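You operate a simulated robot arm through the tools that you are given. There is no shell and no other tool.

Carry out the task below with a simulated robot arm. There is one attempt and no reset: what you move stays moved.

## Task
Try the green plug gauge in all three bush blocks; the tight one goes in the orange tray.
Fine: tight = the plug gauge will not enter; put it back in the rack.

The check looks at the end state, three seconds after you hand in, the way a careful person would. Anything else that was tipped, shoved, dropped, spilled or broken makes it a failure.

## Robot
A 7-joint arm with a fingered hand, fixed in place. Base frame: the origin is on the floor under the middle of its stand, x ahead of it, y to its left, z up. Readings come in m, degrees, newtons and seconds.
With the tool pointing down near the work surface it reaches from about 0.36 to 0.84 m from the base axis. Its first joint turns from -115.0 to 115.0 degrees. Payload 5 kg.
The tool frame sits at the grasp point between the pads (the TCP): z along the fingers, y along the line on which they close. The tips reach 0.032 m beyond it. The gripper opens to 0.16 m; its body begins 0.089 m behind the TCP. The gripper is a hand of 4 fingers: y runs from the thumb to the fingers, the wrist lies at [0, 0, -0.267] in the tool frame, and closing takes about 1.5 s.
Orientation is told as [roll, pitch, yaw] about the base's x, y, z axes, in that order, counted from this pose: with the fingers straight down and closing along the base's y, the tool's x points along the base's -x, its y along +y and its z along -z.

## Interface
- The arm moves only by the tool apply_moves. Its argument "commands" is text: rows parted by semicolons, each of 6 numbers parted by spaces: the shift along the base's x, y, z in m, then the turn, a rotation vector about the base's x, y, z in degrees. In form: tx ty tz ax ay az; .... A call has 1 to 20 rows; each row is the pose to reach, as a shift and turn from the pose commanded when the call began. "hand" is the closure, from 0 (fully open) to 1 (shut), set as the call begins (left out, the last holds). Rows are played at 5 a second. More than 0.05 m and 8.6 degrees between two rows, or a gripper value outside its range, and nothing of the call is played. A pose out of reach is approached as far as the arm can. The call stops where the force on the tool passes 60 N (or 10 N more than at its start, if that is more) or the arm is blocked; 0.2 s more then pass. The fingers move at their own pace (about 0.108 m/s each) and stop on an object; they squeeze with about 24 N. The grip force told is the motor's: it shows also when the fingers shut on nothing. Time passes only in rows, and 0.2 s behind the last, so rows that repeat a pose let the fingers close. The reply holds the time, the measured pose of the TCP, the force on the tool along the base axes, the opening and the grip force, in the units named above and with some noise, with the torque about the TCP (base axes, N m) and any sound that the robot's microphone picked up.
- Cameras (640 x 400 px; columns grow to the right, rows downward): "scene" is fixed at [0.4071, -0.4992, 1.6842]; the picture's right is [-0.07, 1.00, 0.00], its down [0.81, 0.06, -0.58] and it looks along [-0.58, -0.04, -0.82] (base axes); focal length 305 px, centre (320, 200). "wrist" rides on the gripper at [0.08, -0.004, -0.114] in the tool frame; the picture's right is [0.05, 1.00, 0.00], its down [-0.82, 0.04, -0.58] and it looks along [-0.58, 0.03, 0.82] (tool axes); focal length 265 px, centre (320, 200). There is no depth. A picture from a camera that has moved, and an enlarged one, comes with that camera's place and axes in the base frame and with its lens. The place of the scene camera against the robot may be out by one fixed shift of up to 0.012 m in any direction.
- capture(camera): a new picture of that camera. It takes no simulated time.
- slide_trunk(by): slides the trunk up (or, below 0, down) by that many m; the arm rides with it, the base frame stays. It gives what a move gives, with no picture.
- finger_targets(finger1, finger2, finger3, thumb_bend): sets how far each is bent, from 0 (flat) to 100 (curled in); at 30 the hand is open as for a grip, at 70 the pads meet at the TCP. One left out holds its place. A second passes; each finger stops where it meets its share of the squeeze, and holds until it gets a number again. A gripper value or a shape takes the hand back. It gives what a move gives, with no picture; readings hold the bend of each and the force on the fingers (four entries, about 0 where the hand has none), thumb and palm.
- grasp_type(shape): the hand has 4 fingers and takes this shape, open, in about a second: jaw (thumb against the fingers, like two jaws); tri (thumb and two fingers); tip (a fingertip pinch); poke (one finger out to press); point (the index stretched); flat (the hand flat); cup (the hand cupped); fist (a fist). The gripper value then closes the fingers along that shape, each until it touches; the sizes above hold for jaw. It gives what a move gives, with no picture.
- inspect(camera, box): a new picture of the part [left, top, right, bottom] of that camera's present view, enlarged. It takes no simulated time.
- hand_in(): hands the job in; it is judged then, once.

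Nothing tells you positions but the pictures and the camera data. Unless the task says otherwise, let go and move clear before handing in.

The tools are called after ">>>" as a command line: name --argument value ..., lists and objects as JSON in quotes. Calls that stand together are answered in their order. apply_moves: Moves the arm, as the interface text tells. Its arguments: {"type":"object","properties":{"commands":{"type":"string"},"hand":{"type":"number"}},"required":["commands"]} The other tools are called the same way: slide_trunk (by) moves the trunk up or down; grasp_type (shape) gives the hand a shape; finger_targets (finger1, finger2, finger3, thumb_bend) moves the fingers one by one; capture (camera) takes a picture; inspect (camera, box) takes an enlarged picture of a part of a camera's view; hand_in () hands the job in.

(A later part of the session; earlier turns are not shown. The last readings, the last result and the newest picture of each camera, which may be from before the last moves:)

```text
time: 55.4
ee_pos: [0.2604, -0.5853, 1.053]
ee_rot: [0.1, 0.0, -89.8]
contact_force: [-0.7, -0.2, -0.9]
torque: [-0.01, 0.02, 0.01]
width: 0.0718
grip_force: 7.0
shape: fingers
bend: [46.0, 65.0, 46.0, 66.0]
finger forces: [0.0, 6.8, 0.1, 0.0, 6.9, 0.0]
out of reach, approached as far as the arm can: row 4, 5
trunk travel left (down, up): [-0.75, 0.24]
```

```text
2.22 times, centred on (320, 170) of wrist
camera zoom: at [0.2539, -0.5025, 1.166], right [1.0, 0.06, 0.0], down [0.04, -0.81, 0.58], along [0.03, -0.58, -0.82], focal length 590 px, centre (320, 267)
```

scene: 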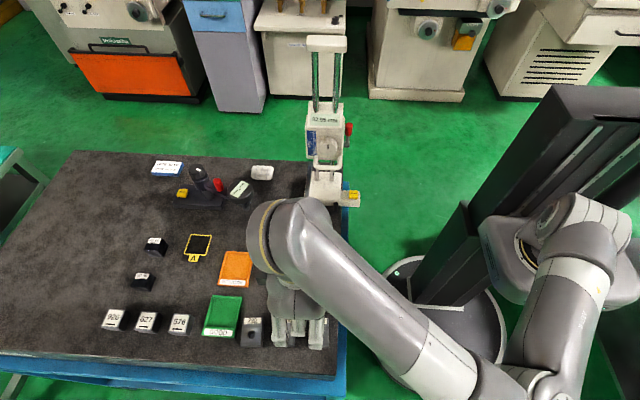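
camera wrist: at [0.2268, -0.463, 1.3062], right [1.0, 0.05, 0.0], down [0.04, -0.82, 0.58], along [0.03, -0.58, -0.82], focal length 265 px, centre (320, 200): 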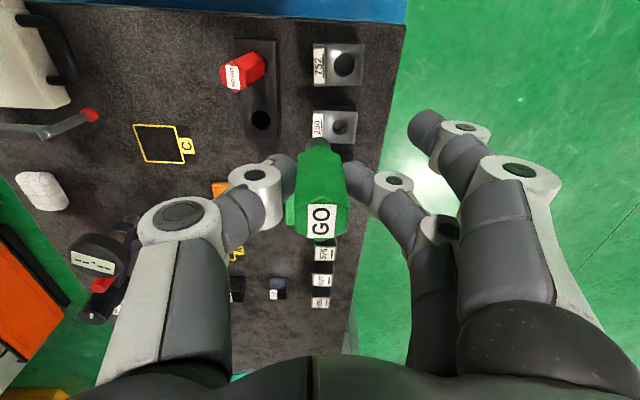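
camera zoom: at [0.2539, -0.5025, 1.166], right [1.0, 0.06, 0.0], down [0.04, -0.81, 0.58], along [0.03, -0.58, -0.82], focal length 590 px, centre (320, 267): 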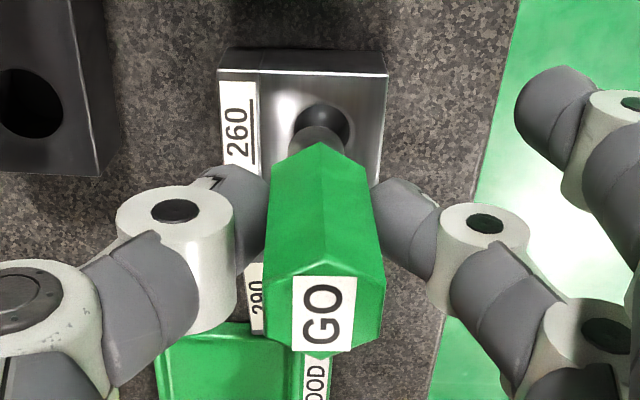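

With the trunk lower, the pose over 260 is reachable. The bore measures about 0.0208 m against a pin of about 0.0187 m. I'll shift (+2.0, -1.3) mm and lower to just above the block for a final alignment check.

>>> apply_moves --commands "0.002 -0.0013 -0.004 0 0 0; 0.002 -0.0013 -0.008 0 0 0; 0.002 -0.0013 -0.013 0 0 0; 0.002 -0.0013 -0.013 0 0 0"

>>> inspect --camera "wrist" --box '[280, 100, 360, 160]'

```text
time: 56.4
ee_pos: [0.2592, -0.5833, 1.0389]
ee_rot: [0.0, 0.1, -89.9]
contact_force: [0.2, -0.2, -0.6]
torque: [0.03, 0.02, -0.03]
width: 0.0721
grip_force: 6.6
shape: fingers
bend: [46.0, 65.0, 46.0, 66.0]
finger forces: [0.1, 6.9, 0.1, 0.0, 6.9, 0.1]
out of reach, approached as far as the arm can: row 1, 2, 3, 4
trunk travel left (down, up): [-0.75, 0.24]
```

```text
6.67 times, centred on (320, 130) of wrist
camera zoom: at [0.2536, -0.5024, 1.1535], right [1.0, 0.05, 0.0], down [0.04, -0.82, 0.58], along [0.03, -0.58, -0.82], focal length 1769 px, centre (320, 667)
```

zoom: 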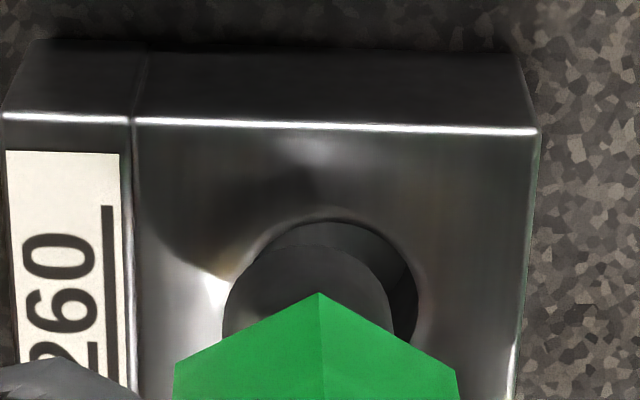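

The arm is at its reach limit again here. I'll withdraw, raise, and lower the trunk further to gain margin.

>>> apply_moves --commands "0 0 0.012 0 0 0; -0.004 0.006 0.025 0 0 0; -0.012 0.018 0.035 0 0 0; -0.02 0.03 0.045 0 0 0; -0.027 0.04 0.06 0 0 0; -0.027 0.05 0.085 0 0 0; -0.027 0.06 0.11 0 0 0; -0.027 0.06 0.135 0 0 0; -0.027 0.06 0.15 0 0 0; -0.027 0.06 0.15 0 0 0"

```text
time: 58.6
ee_pos: [0.2329, -0.5256, 1.1893]
ee_rot: [0.1, -0.1, -90.1]
contact_force: [-0.1, -0.1, -1.3]
torque: [0.03, 0.01, 0.0]
width: 0.0722
grip_force: 7.5
shape: fingers
bend: [46.0, 65.0, 46.0, 66.0]
finger forces: [0.0, 6.9, 0.0, 0.0, 6.7, 0.0]
trunk travel left (down, up): [-0.75, 0.24]
```

>>> slide_trunk --by -0.1

>>> apply_moves --commands "0.006 -0.012 0 0 0 0; 0.012 -0.024 0 0 0 0; 0.018 -0.036 0 0 0 0; 0.024 -0.048 0 0 0 0; 0.028 -0.0595 0 0 0 0; 0.028 -0.0595 0 0 0 0"

>>> capture --camera "scene"

```text
time: 60.0
ee_pos: [0.2314, -0.5248, 1.0897]
ee_rot: [0.0, -0.1, -90.0]
contact_force: [-0.5, 0.4, -1.5]
torque: [0.01, 0.0, 0.0]
width: 0.0721
grip_force: 6.6
shape: fingers
bend: [46.0, 65.0, 46.0, 66.0]
finger forces: [0.1, 6.9, 0.1, 0.0, 6.8, 0.0]
trunk travel left (down, up): [-0.65, 0.34]
```

```text
time: 61.4
ee_pos: [0.2445, -0.5715, 1.0826]
ee_rot: [0.0, -0.1, -89.7]
contact_force: [0.7, 0.2, -1.3]
torque: [0.02, -0.02, -0.03]
width: 0.0717
grip_force: 6.8
shape: fingers
bend: [46.0, 65.0, 46.0, 66.0]
finger forces: [0.1, 7.0, 0.0, 0.1, 6.9, 0.0]
out of reach, approached as far as the arm can: row 4, 5, 6
trunk travel left (down, up): [-0.65, 0.34]
```

```text
taken
```

scene: 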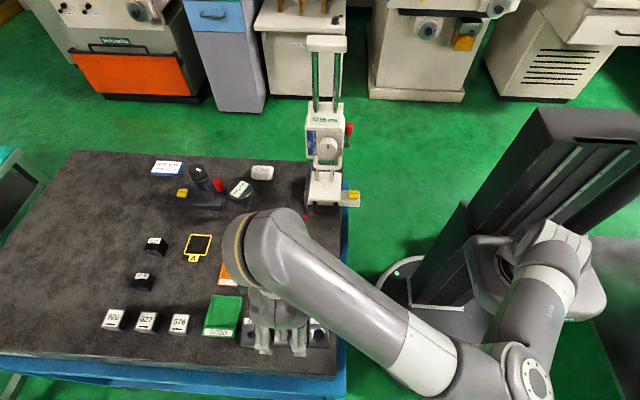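

Lowering more did not help, so the limit is probably a joint limit tied to the hand's yaw rather than arm length. The pin is round, so yaw is free for testing. I'll try turning the hand back toward yaw -60 in the air while reaching for the same spot.

>>> apply_moves --commands "0 0 0 0 0 7.5; 0 0 0 0 0 15; 0 0 0 0 0 22.5; 0 0 0 0 0 30; 0.005 -0.005 0 0 0 30; 0.01 -0.01 0 0 0 30; 0.015 -0.0145 0 0 0 30; 0.015 -0.0145 0 0 0 30"

>>> capture --camera "scene"

```text
time: 63.2
ee_pos: [0.2585, -0.5844, 1.0823]
ee_rot: [0.0, 0.0, -60.0]
contact_force: [-0.2, 0.0, -0.9]
torque: [0.03, -0.02, 0.01]
width: 0.072
grip_force: 7.0
shape: fingers
bend: [46.0, 65.0, 46.0, 66.0]
finger forces: [0.0, 6.8, 0.2, 0.0, 6.9, 0.0]
trunk travel left (down, up): [-0.65, 0.34]
```

```text
taken
```

scene: 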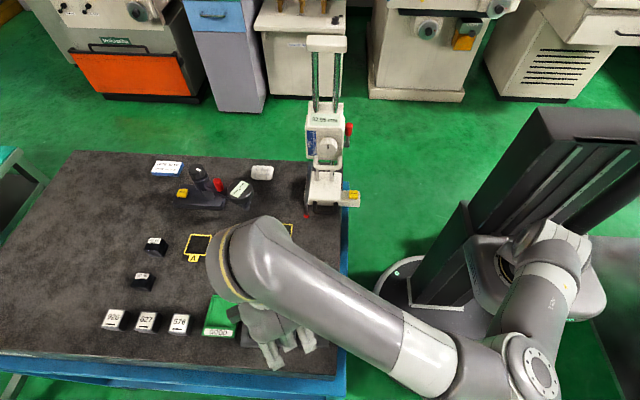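

Yaw was the limiter; the spot is now reachable with the hand at -60°. I'll check alignment with bore 260 from here.

>>> inspect --camera "wrist" --box '[270, 60, 370, 160]'

>>> capture --camera "wrist"

```text
4.00 times, centred on (320, 110) of wrist
camera zoom: at [0.2143, -0.5167, 1.1961], right [0.84, 0.54, 0.0], down [0.44, -0.69, 0.58], along [0.31, -0.48, -0.82], focal length 1062 px, centre (320, 560)
```

zoom: 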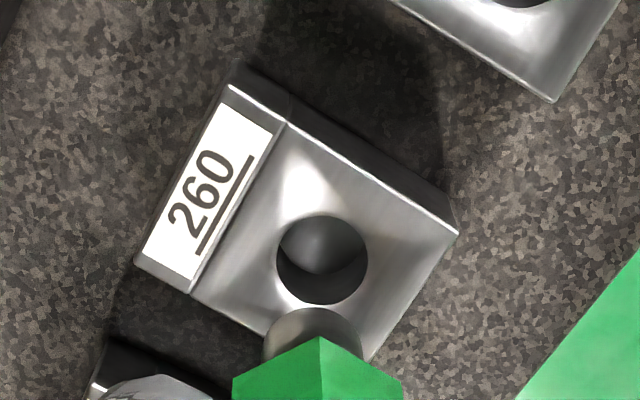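

```text
taken
camera wrist: at [0.2143, -0.5167, 1.1961], right [0.84, 0.54, 0.0], down [0.44, -0.69, 0.58], along [0.31, -0.48, -0.82], focal length 265 px, centre (320, 200)
```

wrist: 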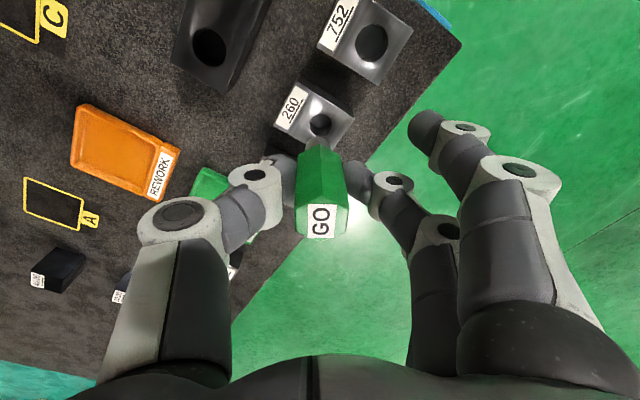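

Bore 260 is about 2 mm to the image-right of the pin. I'll correct for that and descend to just above the block.

>>> apply_moves --commands "0.0017 0.0011 -0.01 0 0 0; 0.0017 0.0011 -0.02 0 0 0; 0.0017 0.0011 -0.03 0 0 0; 0.0017 0.0011 -0.042 0 0 0; 0.0017 0.0011 -0.042 0 0 0"

>>> inspect --camera "wrist" --box '[280, 100, 360, 160]'

```text
time: 64.4
ee_pos: [0.2619, -0.5827, 1.0395]
ee_rot: [0.0, -0.1, -60.0]
contact_force: [-0.1, 0.0, -1.1]
torque: [-0.01, 0.04, 0.02]
width: 0.072
grip_force: 6.9
shape: fingers
bend: [46.0, 65.0, 46.0, 66.0]
finger forces: [0.0, 6.8, 0.1, 0.0, 6.8, 0.0]
trunk travel left (down, up): [-0.65, 0.34]
```

```text
6.67 times, centred on (320, 130) of wrist
camera zoom: at [0.2165, -0.5153, 1.1531], right [0.84, 0.54, 0.0], down [0.44, -0.69, 0.58], along [0.31, -0.48, -0.82], focal length 1769 px, centre (320, 667)
```

zoom: 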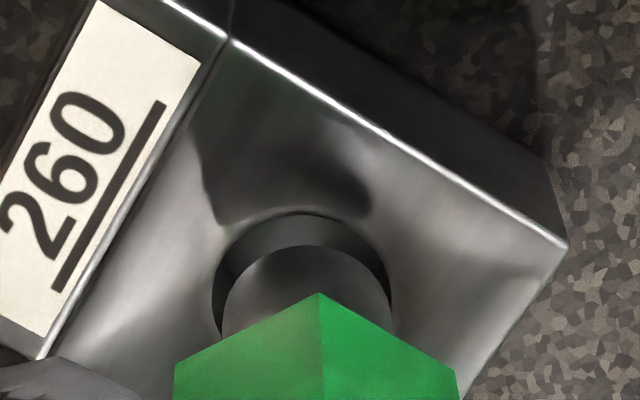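

Alignment is within about 1 mm. I'll apply a tiny correction and lower gently.

>>> apply_moves --commands "-0.0002 -0.001 -0.003 0 0 0; -0.0002 -0.001 -0.006 0 0 0; -0.0002 -0.001 -0.009 0 0 0; -0.0002 -0.001 -0.012 0 0 0; -0.0002 -0.001 -0.012 0 0 0"

>>> inspect --camera "wrist" --box '[280, 100, 360, 160]'

```text
time: 65.6
ee_pos: [0.2589, -0.5861, 1.0276]
ee_rot: [0.0, 0.0, -59.9]
contact_force: [0.4, -0.5, 0.2]
torque: [-0.04, -0.03, 0.04]
width: 0.0719
grip_force: 6.9
shape: fingers
bend: [46.0, 65.0, 46.0, 66.0]
finger forces: [0.1, 7.0, 0.1, 0.0, 6.8, 0.0]
trunk travel left (down, up): [-0.65, 0.34]
```

```text
6.67 times, centred on (320, 130) of wrist
camera zoom: at [0.2148, -0.5168, 1.1417], right [0.84, 0.54, 0.0], down [0.44, -0.69, 0.58], along [0.31, -0.48, -0.82], focal length 1769 px, centre (320, 667)
```

zoom: 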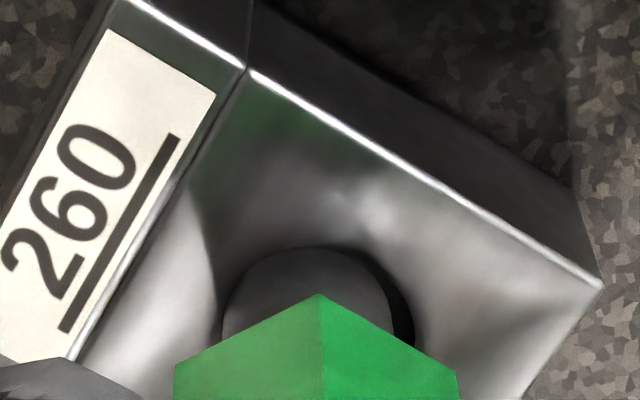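

Forward alignment is good, but the bore is about 1.3 mm to the right of the pin. I'll lift 3 mm, correct, and recheck.

>>> apply_moves --commands "0 0 0.003 0 0 0; 0.0011 0.0007 0.003 0 0 0; 0.0011 0.0007 0.003 0 0 0; 0.0011 0.0007 0.003 0 0 0"

>>> inspect --camera "wrist" --box '[280, 100, 360, 160]'

```text
time: 66.6
ee_pos: [0.2602, -0.584, 1.031]
ee_rot: [0.0, 0.0, -60.0]
contact_force: [0.2, 0.0, -1.4]
torque: [0.02, -0.01, 0.01]
width: 0.0721
grip_force: 6.9
shape: fingers
bend: [46.0, 65.0, 46.0, 66.0]
finger forces: [0.0, 6.9, 0.1, 0.0, 6.9, 0.1]
trunk travel left (down, up): [-0.65, 0.34]
```

```text
6.67 times, centred on (320, 130) of wrist
camera zoom: at [0.216, -0.5154, 1.1444], right [0.84, 0.54, 0.0], down [0.44, -0.69, 0.58], along [0.31, -0.48, -0.82], focal length 1769 px, centre (320, 667)
```

zoom: 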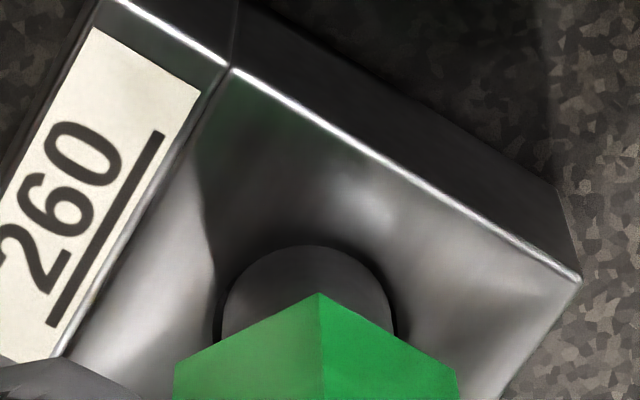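

>>> apply_moves --commands "0.0005 -0.001 0 0 0 0; 0.0005 -0.001 0 0 0 0; 0.0005 -0.001 -0.002 0 0 0; 0.0005 -0.001 -0.004 0 0 0; 0.0005 -0.001 -0.006 0 0 0; 0.0005 -0.001 -0.006 0 0 0"

>>> inspect --camera "wrist" --box '[280, 100, 360, 160]'

```text
time: 68.0
ee_pos: [0.2625, -0.5864, 1.0243]
ee_rot: [-0.1, 0.0, -60.0]
contact_force: [0.0, 0.3, -1.1]
torque: [-0.02, 0.0, -0.03]
width: 0.0721
grip_force: 6.7
shape: fingers
bend: [46.0, 65.0, 46.0, 66.0]
finger forces: [0.1, 6.9, 0.1, 0.0, 6.9, 0.0]
trunk travel left (down, up): [-0.65, 0.34]
```

```text
6.67 times, centred on (320, 130) of wrist
camera zoom: at [0.2169, -0.5172, 1.1385], right [0.84, 0.54, 0.0], down [0.44, -0.69, 0.58], along [0.31, -0.48, -0.82], focal length 1769 px, centre (320, 667)
```

zoom: 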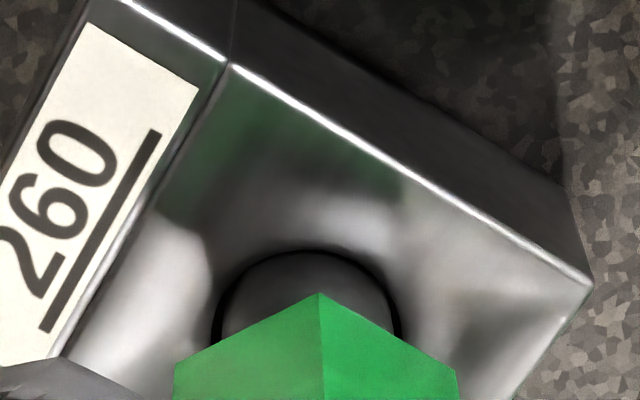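

The pin is entering bore 260 with no resistance. I'll continue down about 9 mm.

>>> apply_moves --commands "0 0 -0.003 0 0 0; 0 0 -0.006 0 0 0; 0 0 -0.009 0 0 0; 0 0 -0.009 0 0 0"

>>> inspect --camera "wrist" --box '[280, 100, 360, 160]'

```text
time: 69.0
ee_pos: [0.2605, -0.5864, 1.0161]
ee_rot: [0.1, 0.0, -60.1]
contact_force: [0.0, -0.2, -1.8]
torque: [-0.01, -0.01, 0.02]
width: 0.0719
grip_force: 6.7
shape: fingers
bend: [46.0, 65.0, 46.0, 66.0]
finger forces: [0.0, 6.9, 0.0, 0.0, 6.8, 0.0]
trunk travel left (down, up): [-0.65, 0.34]
```

```text
6.67 times, centred on (320, 130) of wrist
camera zoom: at [0.2159, -0.5173, 1.1292], right [0.84, 0.54, 0.0], down [0.44, -0.69, 0.58], along [0.31, -0.48, -0.82], focal length 1769 px, centre (320, 667)
```

zoom: 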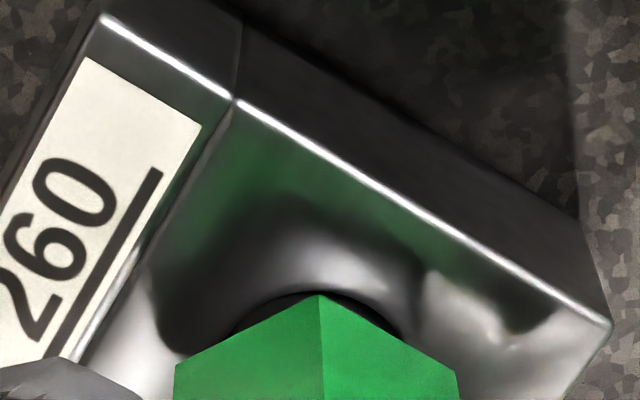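

The pin is about 15 mm deep in bore 260 with no force, so 260 is not tight either. I'll withdraw and go to block 290, about (0.0081, -0.0731) m further.

>>> apply_moves --commands "0 0 0.01 0 0 0; 0 0 0.02 0 0 0; 0 0 0.032 0 0 0; 0 0 0.044 0 0 0; 0.002 -0.018 0.044 0 0 0; 0.004 -0.036 0.044 0 0 0; 0.006 -0.055 0.044 0 0 0; 0.0081 -0.0731 0.044 0 0 0; 0.0081 -0.0731 0.044 0 0 0"

>>> inspect --camera "wrist" --box '[270, 60, 370, 160]'

```text
time: 71.0
ee_pos: [0.2694, -0.6585, 1.0597]
ee_rot: [0.0, 0.1, -60.1]
contact_force: [0.1, 0.0, -0.9]
torque: [0.03, 0.01, -0.02]
width: 0.0725
grip_force: 7.1
shape: fingers
bend: [46.0, 65.0, 46.0, 66.0]
finger forces: [0.1, 7.0, 0.0, 0.1, 6.9, 0.1]
trunk travel left (down, up): [-0.65, 0.34]
```

```text
4.00 times, centred on (320, 110) of wrist
camera zoom: at [0.224, -0.5899, 1.1737], right [0.84, 0.54, 0.0], down [0.44, -0.69, 0.58], along [0.31, -0.48, -0.82], focal length 1062 px, centre (320, 560)
```

zoom: 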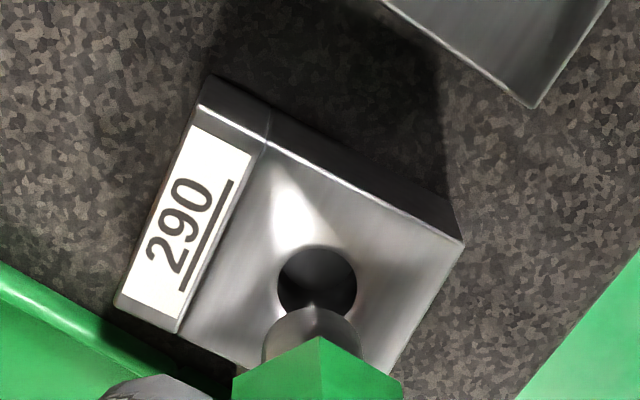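

Bore 290 looks about 0.0168 m across, smaller than the pin, but I'll test it properly. First I'll fine-align (-0.7, +3.1 mm) and approach.

>>> apply_moves --commands "-0.0007 0.0031 -0.007 0 0 0; -0.0007 0.0031 -0.014 0 0 0; -0.0007 0.0031 -0.021 0 0 0; -0.0007 0.0031 -0.021 0 0 0"

>>> inspect --camera "wrist" --box '[280, 100, 360, 160]'

```text
time: 72.0
ee_pos: [0.268, -0.6559, 1.0394]
ee_rot: [-0.1, 0.0, -60.0]
contact_force: [-0.1, -0.3, -1.1]
torque: [0.01, -0.01, 0.03]
width: 0.0722
grip_force: 7.2
shape: fingers
bend: [46.0, 65.0, 46.0, 66.0]
finger forces: [0.0, 7.0, 0.0, 0.0, 6.9, 0.0]
trunk travel left (down, up): [-0.65, 0.34]
```

```text
6.67 times, centred on (320, 130) of wrist
camera zoom: at [0.2238, -0.5869, 1.1532], right [0.84, 0.54, 0.0], down [0.44, -0.69, 0.58], along [0.31, -0.48, -0.82], focal length 1769 px, centre (320, 667)
```

zoom: 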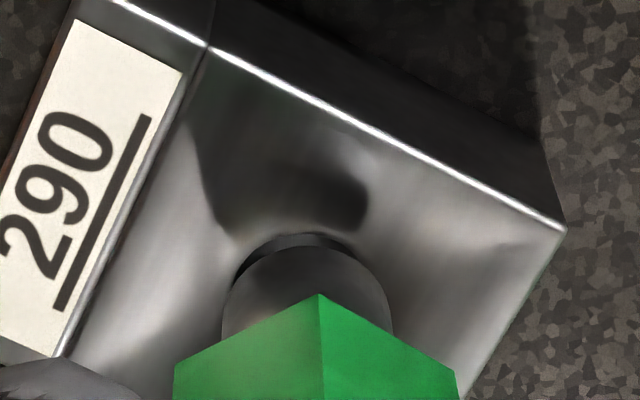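

Well aligned above bore 290. I'll lower in 2 mm steps and read the force.

>>> apply_moves --commands "-0.0002 -0.0012 0 0 0 0; -0.0002 -0.0012 -0.003 0 0 0; -0.0002 -0.0012 -0.006 0 0 0; -0.0002 -0.0012 -0.008 0 0 0; -0.0002 -0.0012 -0.01 0 0 0; -0.0002 -0.0012 -0.01 0 0 0"

>>> inspect --camera "wrist" --box '[280, 100, 360, 160]'

```text
time: 73.4
ee_pos: [0.2688, -0.6569, 1.0284]
ee_rot: [0.1, 0.0, -60.0]
contact_force: [0.1, 0.0, -0.7]
torque: [-0.02, -0.01, 0.02]
width: 0.0721
grip_force: 6.5
shape: fingers
bend: [46.0, 65.0, 46.0, 66.0]
finger forces: [0.1, 6.9, 0.0, 0.0, 6.8, 0.1]
trunk travel left (down, up): [-0.65, 0.34]
```

```text
6.67 times, centred on (320, 130) of wrist
camera zoom: at [0.224, -0.588, 1.1432], right [0.84, 0.54, 0.0], down [0.44, -0.69, 0.58], along [0.31, -0.48, -0.82], focal length 1769 px, centre (320, 667)
```

zoom: 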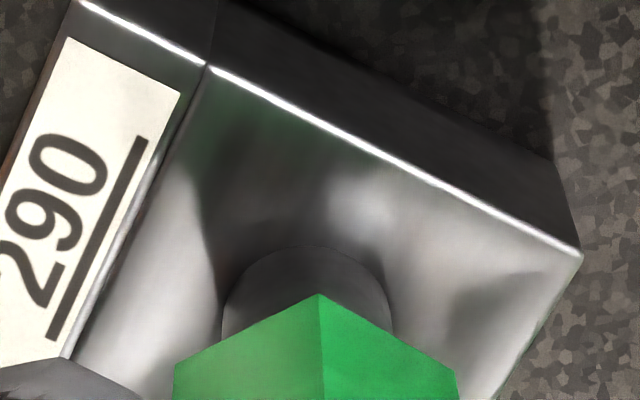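

>>> apply_moves --commands "0 0 -0.001 0 0 0; 0 0 -0.002 0 0 0; 0 0 -0.003 0 0 0; 0 0 -0.003 0 0 0"

>>> inspect --camera "wrist" --box '[280, 100, 360, 160]'

```text
time: 74.4
ee_pos: [0.2679, -0.6552, 1.0265]
ee_rot: [0.0, 0.0, -60.0]
contact_force: [1.7, -3.9, 10.0]
torque: [-0.02, -0.05, 0.04]
width: 0.0721
grip_force: 9.4
shape: fingers
bend: [46.0, 66.0, 46.0, 66.0]
finger forces: [0.0, 8.5, 0.1, 0.0, 9.3, 0.0]
trunk travel left (down, up): [-0.65, 0.34]
```

```text
6.67 times, centred on (320, 130) of wrist
camera zoom: at [0.2233, -0.5874, 1.1415], right [0.84, 0.54, 0.0], down [0.44, -0.68, 0.58], along [0.31, -0.49, -0.82], focal length 1769 px, centre (320, 667)
```

zoom: 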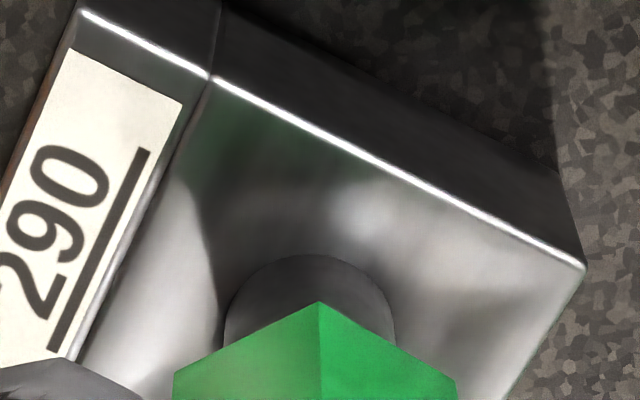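

Block 290 stops the gauge at its surface (10 N) with the pin covering the whole bore, while at the same height it slid freely into 752 and 260. So 290 is the tight one. I'll back off, lift, and return the gauge to the rack at yaw -90 to stay clear of the red plug.

>>> apply_moves --commands "0 0 0.005 0 0 0; 0 0 0.015 0 0 0; 0 0 0.03 0 0 0; 0 0 0.05 0 0 0; 0 0.005 0.07 0 0 0; -0.01 0.01 0.08 0 0 -5; -0.03 0.025 0.08 0 0 -10; -0.05 0.04 0.08 0 0 -15; -0.07 0.055 0.08 0 0 -20; -0.09 0.065 0.08 0 0 -25; -0.11 0.07 0.08 0 0 -30; -0.11 0.07 0.08 0 0 -30"

>>> capture --camera "wrist"

>>> inspect --camera "wrist" --box '[240, 80, 400, 260]'

>>> capture --camera "scene"

```text
time: 77.0
ee_pos: [0.1596, -0.5863, 1.1065]
ee_rot: [-0.1, 0.1, -90.0]
contact_force: [-0.6, -0.3, -2.1]
torque: [-0.02, 0.0, -0.02]
width: 0.0725
grip_force: 6.5
shape: fingers
bend: [46.0, 65.0, 46.0, 66.0]
finger forces: [0.0, 6.9, 0.0, 0.0, 6.9, 0.1]
trunk travel left (down, up): [-0.65, 0.34]
```

```text
taken
camera wrist: at [0.1538, -0.5053, 1.2204], right [1.0, 0.05, 0.0], down [0.04, -0.82, 0.58], along [0.03, -0.58, -0.82], focal length 265 px, centre (320, 200)
```

wrist: 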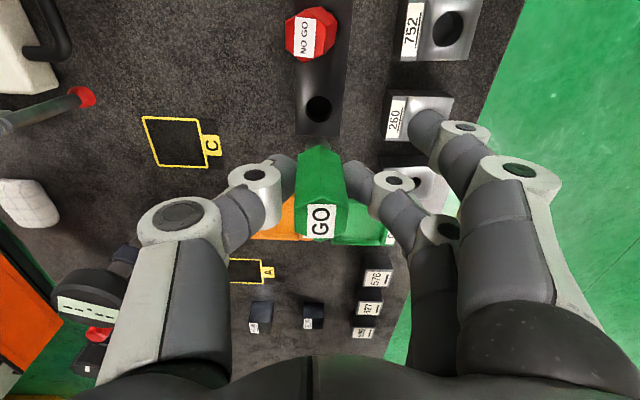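

```text
2.22 times, centred on (320, 170) of wrist
camera zoom: at [0.1538, -0.5053, 1.2204], right [1.0, 0.05, 0.0], down [0.04, -0.82, 0.58], along [0.03, -0.58, -0.82], focal length 590 px, centre (320, 267)
```

zoom: 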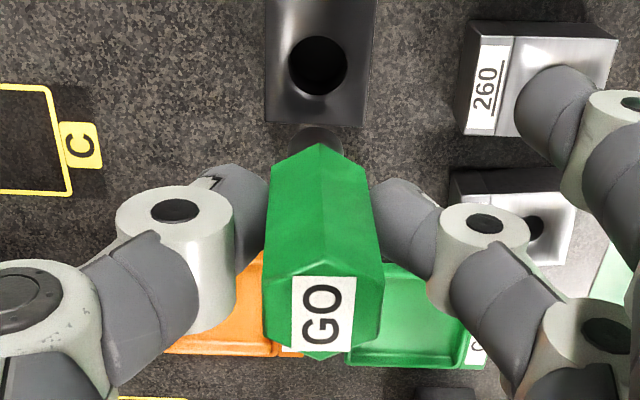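

```text
taken
```

scene: 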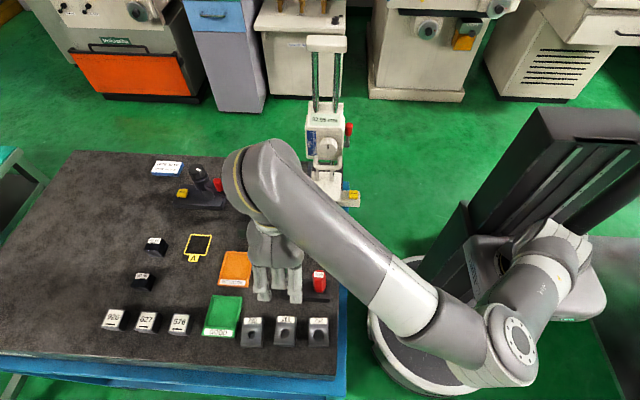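

The plug is vertical in the grip within about 1.5°. The rack's green hole is at (0.157, -0.580), so I need +7.7 mm in y, and then I can descend to just above the rack.

>>> apply_moves --commands "0 0.0077 -0.01 0 0 0; 0 0.0077 -0.025 0 0 0; 0 0.0077 -0.04 0 0 0; 0 0.0077 -0.055 0 0 0; 0 0.0077 -0.061 0 0 0; 0 0.0077 -0.061 0 0 0"

>>> inspect --camera "wrist" --box '[280, 80, 360, 160]'

>>> capture --camera "wrist"

```text
time: 78.4
ee_pos: [0.1591, -0.5794, 1.0453]
ee_rot: [0.0, 0.0, -90.0]
contact_force: [-0.6, -0.2, -1.8]
torque: [-0.04, -0.01, 0.01]
width: 0.0721
grip_force: 7.1
shape: fingers
bend: [46.0, 65.0, 46.0, 66.0]
finger forces: [0.1, 6.9, 0.1, 0.0, 6.9, 0.1]
trunk travel left (down, up): [-0.65, 0.34]
```

```text
5.00 times, centred on (320, 120) of wrist
camera zoom: at [0.153, -0.4978, 1.1584], right [1.0, 0.05, 0.0], down [0.04, -0.82, 0.58], along [0.03, -0.58, -0.82], focal length 1327 px, centre (320, 600)
```

zoom: 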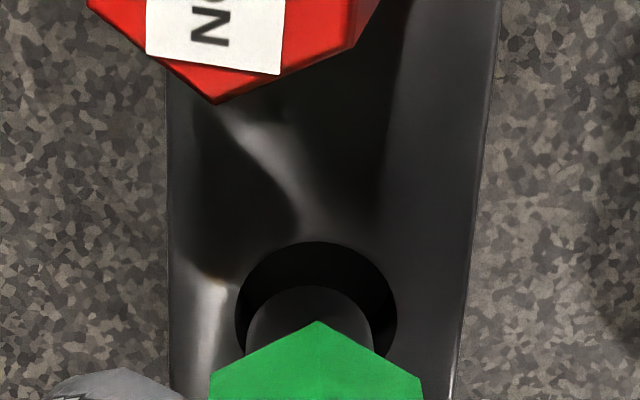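

```text
taken
camera wrist: at [0.153, -0.4978, 1.1584], right [1.0, 0.05, 0.0], down [0.04, -0.82, 0.58], along [0.03, -0.58, -0.82], focal length 265 px, centre (320, 200)
```

wrist: 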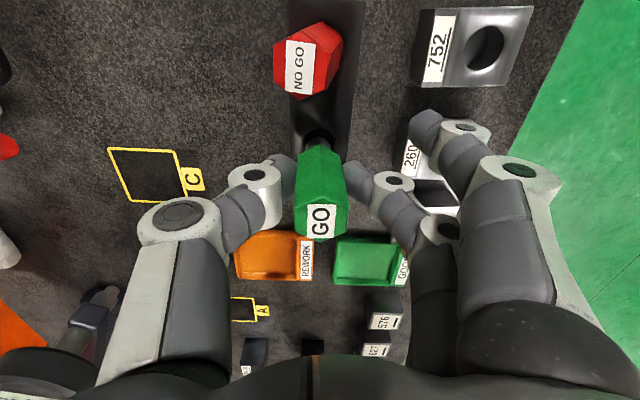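

Aligned within about 1 mm, with ±3 mm play in the hole. I'll lower the pin into it with force checks.

>>> apply_moves --commands "0.001 -0.0011 -0.004 0 0 0; 0.001 -0.0011 -0.008 0 0 0; 0.001 -0.0011 -0.012 0 0 0; 0.001 -0.0011 -0.016 0 0 0; 0.001 -0.0011 -0.02 0 0 0; 0.001 -0.0011 -0.02 0 0 0"

>>> inspect --camera "wrist" --box '[280, 80, 360, 160]'

```text
time: 79.8
ee_pos: [0.1589, -0.5789, 1.0244]
ee_rot: [-0.1, -0.1, -90.1]
contact_force: [0.3, -1.4, -1.9]
torque: [0.03, 0.0, 0.0]
width: 0.0724
grip_force: 6.8
shape: fingers
bend: [46.0, 65.0, 46.0, 66.0]
finger forces: [0.1, 6.9, 0.1, 0.0, 6.9, 0.0]
trunk travel left (down, up): [-0.65, 0.34]
```

```text
5.00 times, centred on (320, 120) of wrist
camera zoom: at [0.1537, -0.4986, 1.1385], right [1.0, 0.05, 0.0], down [0.04, -0.82, 0.58], along [0.03, -0.58, -0.82], focal length 1327 px, centre (320, 600)
```

zoom: 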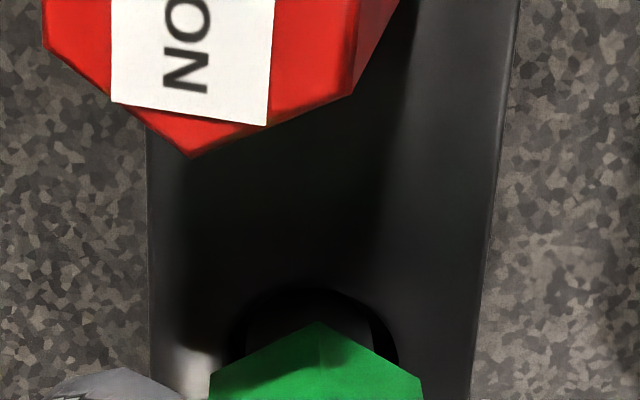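

The pin is inside the rack hole with no contact force. I'll lower until the tip rests on the hole floor.

>>> apply_moves --commands "0 0 -0.002 0 0 0; 0 0 -0.004 0 0 0; 0 0 -0.006 0 0 0; 0 0 -0.006 0 0 0"

>>> inspect --camera "wrist" --box '[240, 80, 400, 260]'

```text
time: 80.8
ee_pos: [0.1588, -0.5801, 1.0194]
ee_rot: [0.0, 0.0, -90.0]
contact_force: [0.1, -0.1, -0.7]
torque: [0.0, 0.01, -0.01]
width: 0.0723
grip_force: 6.7
shape: fingers
bend: [46.0, 65.0, 46.0, 66.0]
finger forces: [0.1, 6.8, 0.0, 0.1, 6.9, 0.1]
trunk travel left (down, up): [-0.65, 0.34]
```

```text
2.22 times, centred on (320, 170) of wrist
camera zoom: at [0.1542, -0.4982, 1.1328], right [1.0, 0.05, 0.0], down [0.04, -0.82, 0.58], along [0.03, -0.58, -0.82], focal length 590 px, centre (320, 267)
```

zoom: 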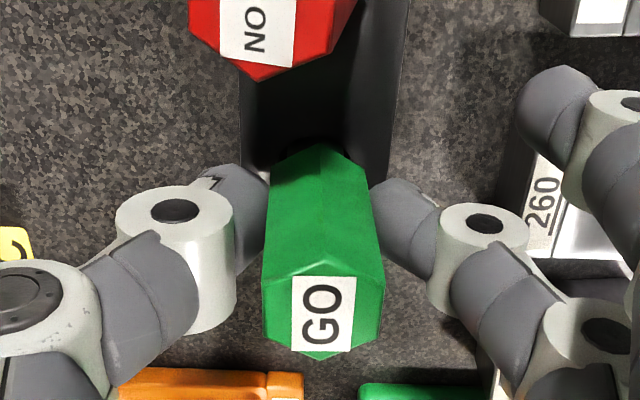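

>>> apply_moves --commands "0 0 -0.0015 0 0 0; 0 0 -0.003 0 0 0; 0 0 -0.003 0 0 0"

```text
time: 81.6
ee_pos: [0.1589, -0.5788, 1.0162]
ee_rot: [0.0, 0.0, -90.0]
contact_force: [0.1, -0.3, -0.4]
torque: [0.0, -0.01, 0.0]
width: 0.072
grip_force: 7.4
shape: fingers
bend: [46.0, 65.0, 46.0, 66.0]
finger forces: [0.0, 6.9, 0.1, 0.0, 6.9, 0.0]
trunk travel left (down, up): [-0.65, 0.34]
```

>>> apply_moves --commands "0 0 -0.0015 0 0 0; 0 0 -0.0025 0 0 0; 0 0 -0.0025 0 0 0"

>>> inspect --camera "wrist" --box '[240, 80, 400, 260]'

```text
time: 82.4
ee_pos: [0.1599, -0.5803, 1.0147]
ee_rot: [0.0, 0.1, -90.0]
contact_force: [0.6, -0.4, -1.5]
torque: [-0.04, -0.01, -0.04]
width: 0.0721
grip_force: 6.8
shape: fingers
bend: [46.0, 65.0, 46.0, 66.0]
finger forces: [0.0, 6.9, 0.1, 0.1, 6.9, 0.1]
trunk travel left (down, up): [-0.65, 0.34]
```

```text
2.22 times, centred on (320, 170) of wrist
camera zoom: at [0.1548, -0.4989, 1.1281], right [1.0, 0.05, 0.0], down [0.04, -0.82, 0.58], along [0.03, -0.58, -0.82], focal length 590 px, centre (320, 267)
```

zoom: 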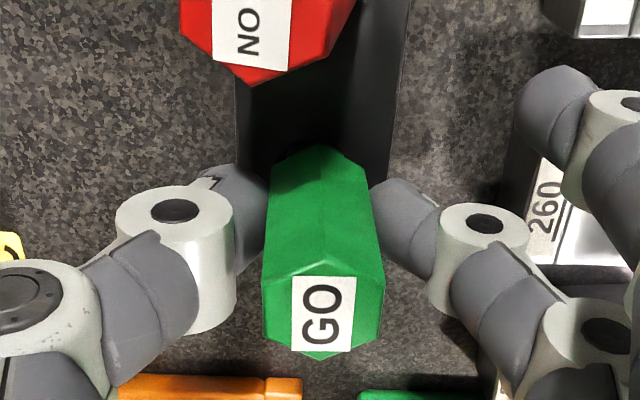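

>>> apply_moves --commands "0 0 -0.001 0 0 0; 0 0 -0.002 0 0 0; 0 0 -0.002 0 0 0"

```text
time: 83.2
ee_pos: [0.16, -0.5802, 1.0125]
ee_rot: [0.0, 0.0, -90.0]
contact_force: [-0.4, 0.0, -1.5]
torque: [-0.02, -0.02, 0.01]
width: 0.0722
grip_force: 7.2
shape: fingers
bend: [46.0, 65.0, 46.0, 66.0]
finger forces: [0.0, 6.9, 0.0, 0.0, 6.9, 0.0]
trunk travel left (down, up): [-0.65, 0.34]
```

>>> apply_moves --commands "0 0 -0.001 0 0 0; 0 0 -0.002 0 0 0; 0 0 -0.002 0 0 0"

>>> inspect --camera "wrist" --box '[240, 80, 400, 260]'

>>> inspect --camera "scene" --box '[260, 250, 350, 320]'

```text
time: 84.0
ee_pos: [0.1597, -0.5793, 1.01]
ee_rot: [0.1, 0.0, -90.0]
contact_force: [1.2, -0.4, 4.1]
torque: [0.03, -0.02, 0.0]
width: 0.0721
grip_force: 7.2
shape: fingers
bend: [46.0, 66.0, 46.0, 66.0]
finger forces: [0.1, 7.2, 0.1, 0.0, 7.1, 0.1]
trunk travel left (down, up): [-0.65, 0.34]
```

```text
2.22 times, centred on (320, 170) of wrist
camera zoom: at [0.1543, -0.4983, 1.1242], right [1.0, 0.05, 0.0], down [0.04, -0.81, 0.58], along [0.03, -0.58, -0.82], focal length 590 px, centre (320, 267)
```

zoom: 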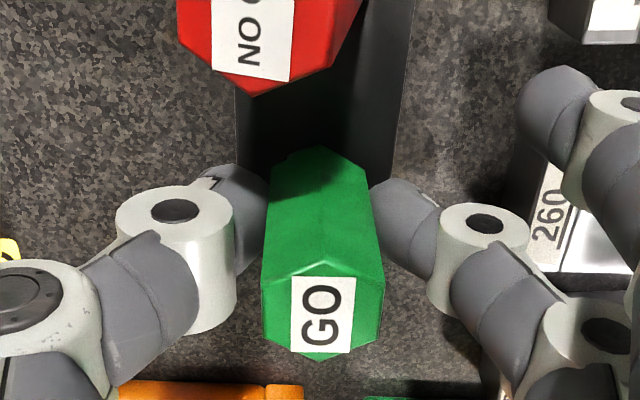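

```text
5.71 times, centred on (305, 285) of scene
camera zoom: at [0.4071, -0.4992, 1.6842], right [-0.07, 1.0, 0.0], down [0.81, 0.06, -0.58], along [-0.58, -0.04, -0.82], focal length 1743 px, centre (406, -286)
```

zoom: 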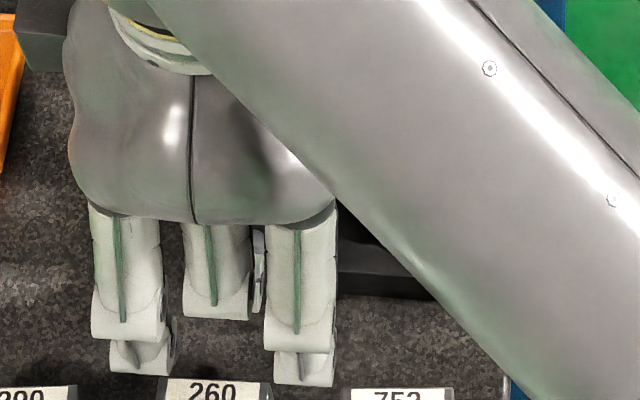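

The tip is on the hole floor (about 5 N). I'll unload by 1 mm and then release finger and thumb symmetrically in small steps.

>>> apply_moves --commands "0 0 0.001 0 0 0; 0 0 0.001 0 0 0"

>>> finger_targets --finger2 65 --thumb_bend 65.5

>>> finger_targets --finger2 62.5 --thumb_bend 62.5

>>> inspect --camera "wrist" --box '[240, 80, 400, 260]'

```text
time: 84.6
ee_pos: [0.1589, -0.5798, 1.0111]
ee_rot: [0.0, 0.0, -90.0]
contact_force: [-0.1, -0.4, 3.3]
torque: [0.0, -0.02, 0.03]
width: 0.0722
grip_force: 7.2
shape: fingers
bend: [46.0, 66.0, 46.0, 66.0]
finger forces: [0.1, 7.5, 0.0, 0.1, 6.9, 0.0]
trunk travel left (down, up): [-0.65, 0.34]
```

```text
time: 85.6
ee_pos: [0.1579, -0.5793, 1.0106]
ee_rot: [0.0, 0.0, -90.1]
contact_force: [0.1, 0.2, 2.9]
torque: [0.02, 0.0, -0.03]
width: 0.0721
grip_force: 2.8
shape: fingers
bend: [46.0, 64.0, 46.0, 65.0]
finger forces: [0.1, 2.1, 0.1, 0.0, 2.1, 0.0]
trunk travel left (down, up): [-0.65, 0.34]
```

```text
time: 86.6
ee_pos: [0.1594, -0.5793, 1.0093]
ee_rot: [0.0, -0.1, -90.0]
contact_force: [0.3, 0.7, 0.3]
torque: [-0.03, -0.01, 0.0]
width: 0.0753
grip_force: 0.1
shape: fingers
bend: [46.0, 62.0, 46.0, 62.0]
finger forces: [0.0, 0.2, 0.0, 0.0, 0.0, 0.1]
trunk travel left (down, up): [-0.65, 0.34]
```

```text
2.22 times, centred on (320, 170) of wrist
camera zoom: at [0.1541, -0.4987, 1.1243], right [1.0, 0.05, 0.0], down [0.04, -0.82, 0.58], along [0.03, -0.58, -0.82], focal length 590 px, centre (320, 267)
```

zoom: 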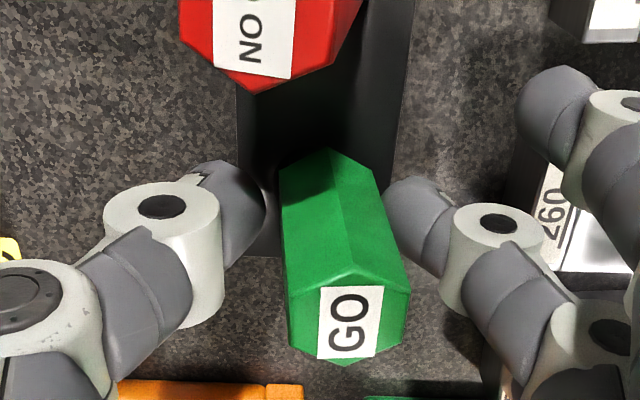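

The plug is in its hole and released, though it has leaned a few degrees. I'll open further and look at how it rests.

>>> finger_targets --finger2 56 --thumb_bend 56

>>> inspect --camera "wrist" --box '[240, 80, 400, 260]'

```text
time: 87.6
ee_pos: [0.1598, -0.5805, 1.0102]
ee_rot: [0.1, 0.1, -89.9]
contact_force: [-0.6, 0.2, -0.3]
torque: [-0.03, 0.02, 0.04]
width: 0.0866
grip_force: 0.0
shape: fingers
bend: [46.0, 56.0, 46.0, 56.0]
finger forces: [0.0, 0.0, 0.0, 0.0, 0.0, 0.1]
trunk travel left (down, up): [-0.65, 0.34]
```

```text
2.22 times, centred on (320, 170) of wrist
camera zoom: at [0.1541, -0.4987, 1.1243], right [1.0, 0.05, 0.0], down [0.04, -0.82, 0.58], along [0.03, -0.58, -0.82], focal length 590 px, centre (320, 267)
```

zoom: 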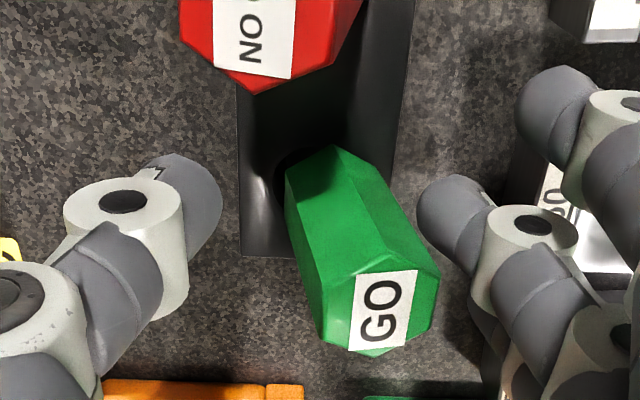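

It has settled into a lean toward +x. I'll open wider so I don't brush it, rise clear, and look from both cameras.

>>> finger_targets --finger2 44 --thumb_bend 50 --finger1 44 --finger3 44

>>> apply_moves --commands "0 0 0.02 0 0 0; 0 0 0.045 0 0 0; 0 0 0.075 0 0 0; 0 0.02 0.1 0 0 0; 0 0.05 0.12 0 0 0; 0 0.09 0.13 0 0 0; 0 0.13 0.14 0 0 0; 0 0.15 0.14 0 0 0; 0 0.15 0.14 0 0 0"

>>> inspect --camera "scene" --box '[280, 255, 340, 305]'

>>> capture --camera "wrist"

>>> capture --camera "scene"

```text
time: 88.6
ee_pos: [0.1592, -0.5794, 1.0104]
ee_rot: [0.0, 0.0, -90.1]
contact_force: [-1.1, 0.0, 0.6]
torque: [-0.02, -0.01, 0.01]
width: 0.1022
grip_force: 0.1
shape: fingers
bend: [44.0, 44.0, 44.0, 50.0]
finger forces: [0.0, 0.1, 0.0, 0.0, 0.0, 0.1]
trunk travel left (down, up): [-0.65, 0.34]
```

```text
time: 90.6
ee_pos: [0.1603, -0.4292, 1.1493]
ee_rot: [0.0, 0.0, -90.0]
contact_force: [0.3, -0.6, 0.7]
torque: [0.0, 0.04, -0.03]
width: 0.1026
grip_force: 0.1
shape: fingers
bend: [44.0, 44.0, 44.0, 50.0]
finger forces: [0.0, 0.0, 0.0, 0.0, 0.0, 0.0]
trunk travel left (down, up): [-0.65, 0.34]
```

```text
8.00 times, centred on (310, 280) of scene
camera zoom: at [0.4071, -0.4992, 1.6842], right [-0.07, 1.0, 0.0], down [0.81, 0.06, -0.58], along [-0.58, -0.04, -0.82], focal length 2440 px, centre (400, -440)
```

zoom: 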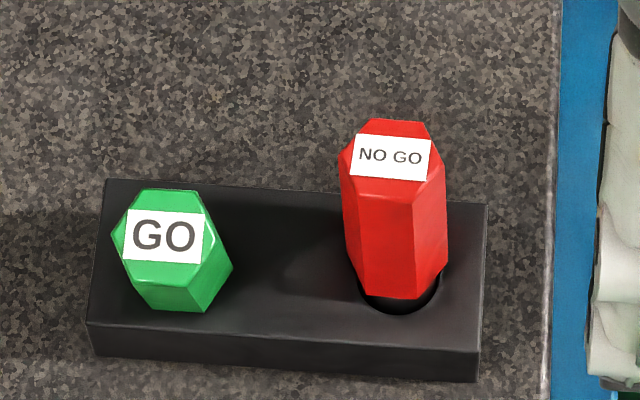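

```text
taken
camera wrist: at [0.1556, -0.3483, 1.2631], right [1.0, 0.05, 0.0], down [0.04, -0.82, 0.58], along [0.03, -0.58, -0.82], focal length 265 px, centre (320, 200)
```

wrist: 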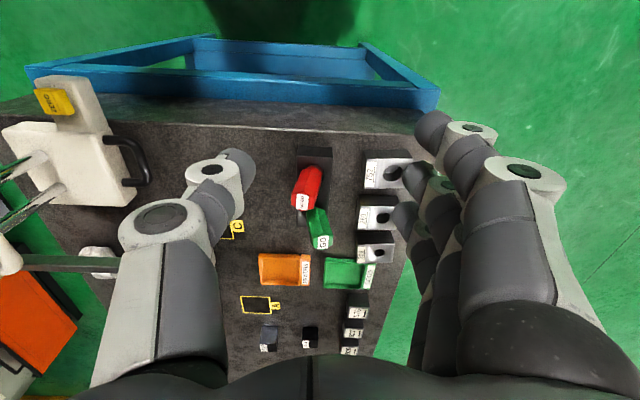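

```text
taken
```

scene: 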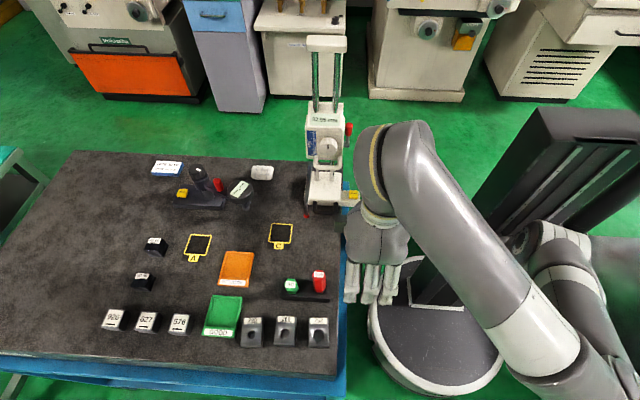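

>>> inspect --camera "wrist" --box '[270, 140, 370, 260]'

>>> inspect --camera "wrist" --box '[285, 190, 345, 255]'

```text
3.33 times, centred on (320, 200) of wrist
camera zoom: at [0.1556, -0.3483, 1.2631], right [1.0, 0.05, 0.0], down [0.04, -0.82, 0.58], along [0.03, -0.58, -0.82], focal length 885 px, centre (320, 200)
```

zoom: 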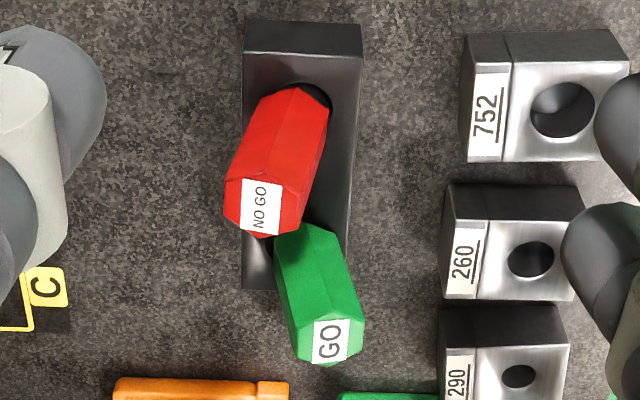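

```text
6.15 times, centred on (315, 222) of wrist
camera zoom: at [0.1556, -0.3483, 1.2631], right [1.0, 0.05, 0.0], down [0.04, -0.82, 0.58], along [0.03, -0.58, -0.82], focal length 1633 px, centre (351, 62)
```

zoom: 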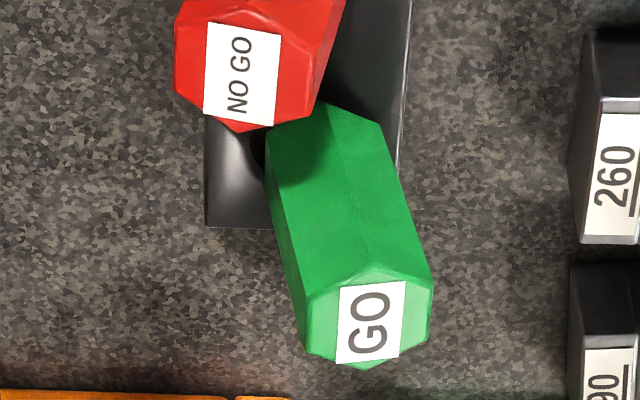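

Green leans 12° toward +x (top at 0.1716, base at 0.160), probably because I let go while still pressing down slightly. Rather than re-grip, I'll gently stand it up by caging it: thumb held as a stop, then the finger easing it upright with no vertical load. First I'll position above the hole.

>>> finger_targets --finger1 44 --finger2 44 --finger3 44 --thumb_bend 54

>>> apply_moves --commands "-0.001 -0.035 0 0 0 0; -0.002 -0.07 0 0 0 0; -0.003 -0.105 0 0 0 0; -0.0043 -0.14 -0.01 0 0 0; -0.0043 -0.1508 -0.03 0 0 0; -0.0043 -0.1508 -0.055 0 0 0; -0.0043 -0.1508 -0.06 0 0 0; -0.0043 -0.1508 -0.06 0 0 0"

>>> capture --camera "wrist"

```text
time: 91.6
ee_pos: [0.16, -0.4303, 1.1488]
ee_rot: [0.1, -0.1, -90.1]
contact_force: [0.9, -0.4, -0.6]
torque: [-0.01, 0.0, 0.02]
width: 0.0955
grip_force: 0.1
shape: fingers
bend: [44.0, 44.0, 44.0, 54.0]
finger forces: [0.1, 0.1, 0.1, 0.1, 0.0, 0.0]
trunk travel left (down, up): [-0.65, 0.34]
```

```text
time: 93.4
ee_pos: [0.1557, -0.5804, 1.0897]
ee_rot: [0.0, 0.1, -90.0]
contact_force: [0.8, 0.2, 0.4]
torque: [0.01, -0.01, 0.01]
width: 0.0953
grip_force: 0.0
shape: fingers
bend: [44.0, 44.0, 44.0, 54.0]
finger forces: [0.0, 0.1, 0.0, 0.0, 0.0, 0.1]
trunk travel left (down, up): [-0.65, 0.34]
```

```text
taken
camera wrist: at [0.1503, -0.4993, 1.2037], right [1.0, 0.05, 0.0], down [0.04, -0.82, 0.58], along [0.03, -0.58, -0.82], focal length 265 px, centre (320, 200)
```

wrist: 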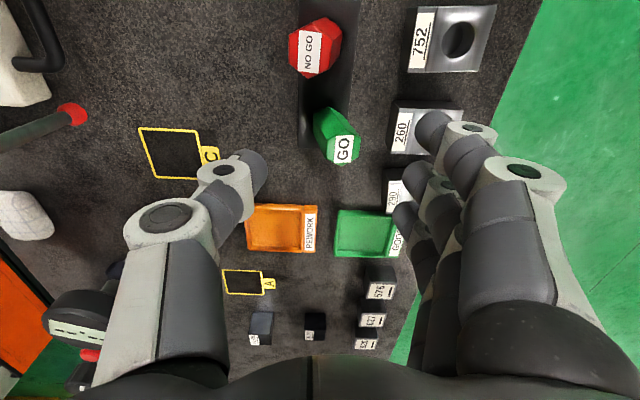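

>>> apply_moves --commands "0 0 -0.02 0 0 0; 0 0 -0.04 0 0 0; 0 0 -0.058 0 0 0; 0 0 -0.071 0 0 0; 0 0 -0.071 0 0 0"

>>> inspect --camera "wrist" --box '[220, 80, 440, 280]'

```text
time: 94.6
ee_pos: [0.1565, -0.5805, 1.0198]
ee_rot: [0.0, -0.1, -90.0]
contact_force: [0.6, 0.8, -0.1]
torque: [-0.01, -0.01, 0.01]
width: 0.0955
grip_force: 0.1
shape: fingers
bend: [44.0, 44.0, 44.0, 54.0]
finger forces: [0.1, 0.1, 0.0, 0.1, 0.1, 0.1]
trunk travel left (down, up): [-0.65, 0.34]
```

```text
2.00 times, centred on (330, 180) of wrist
camera zoom: at [0.1508, -0.4987, 1.1334], right [1.0, 0.05, 0.0], down [0.04, -0.82, 0.58], along [0.03, -0.58, -0.82], focal length 531 px, centre (300, 240)
```

zoom: 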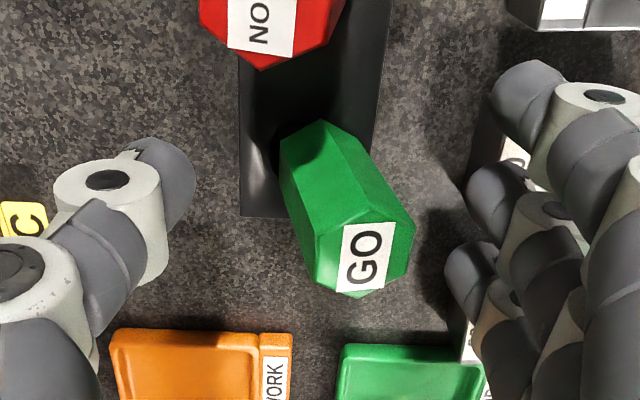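

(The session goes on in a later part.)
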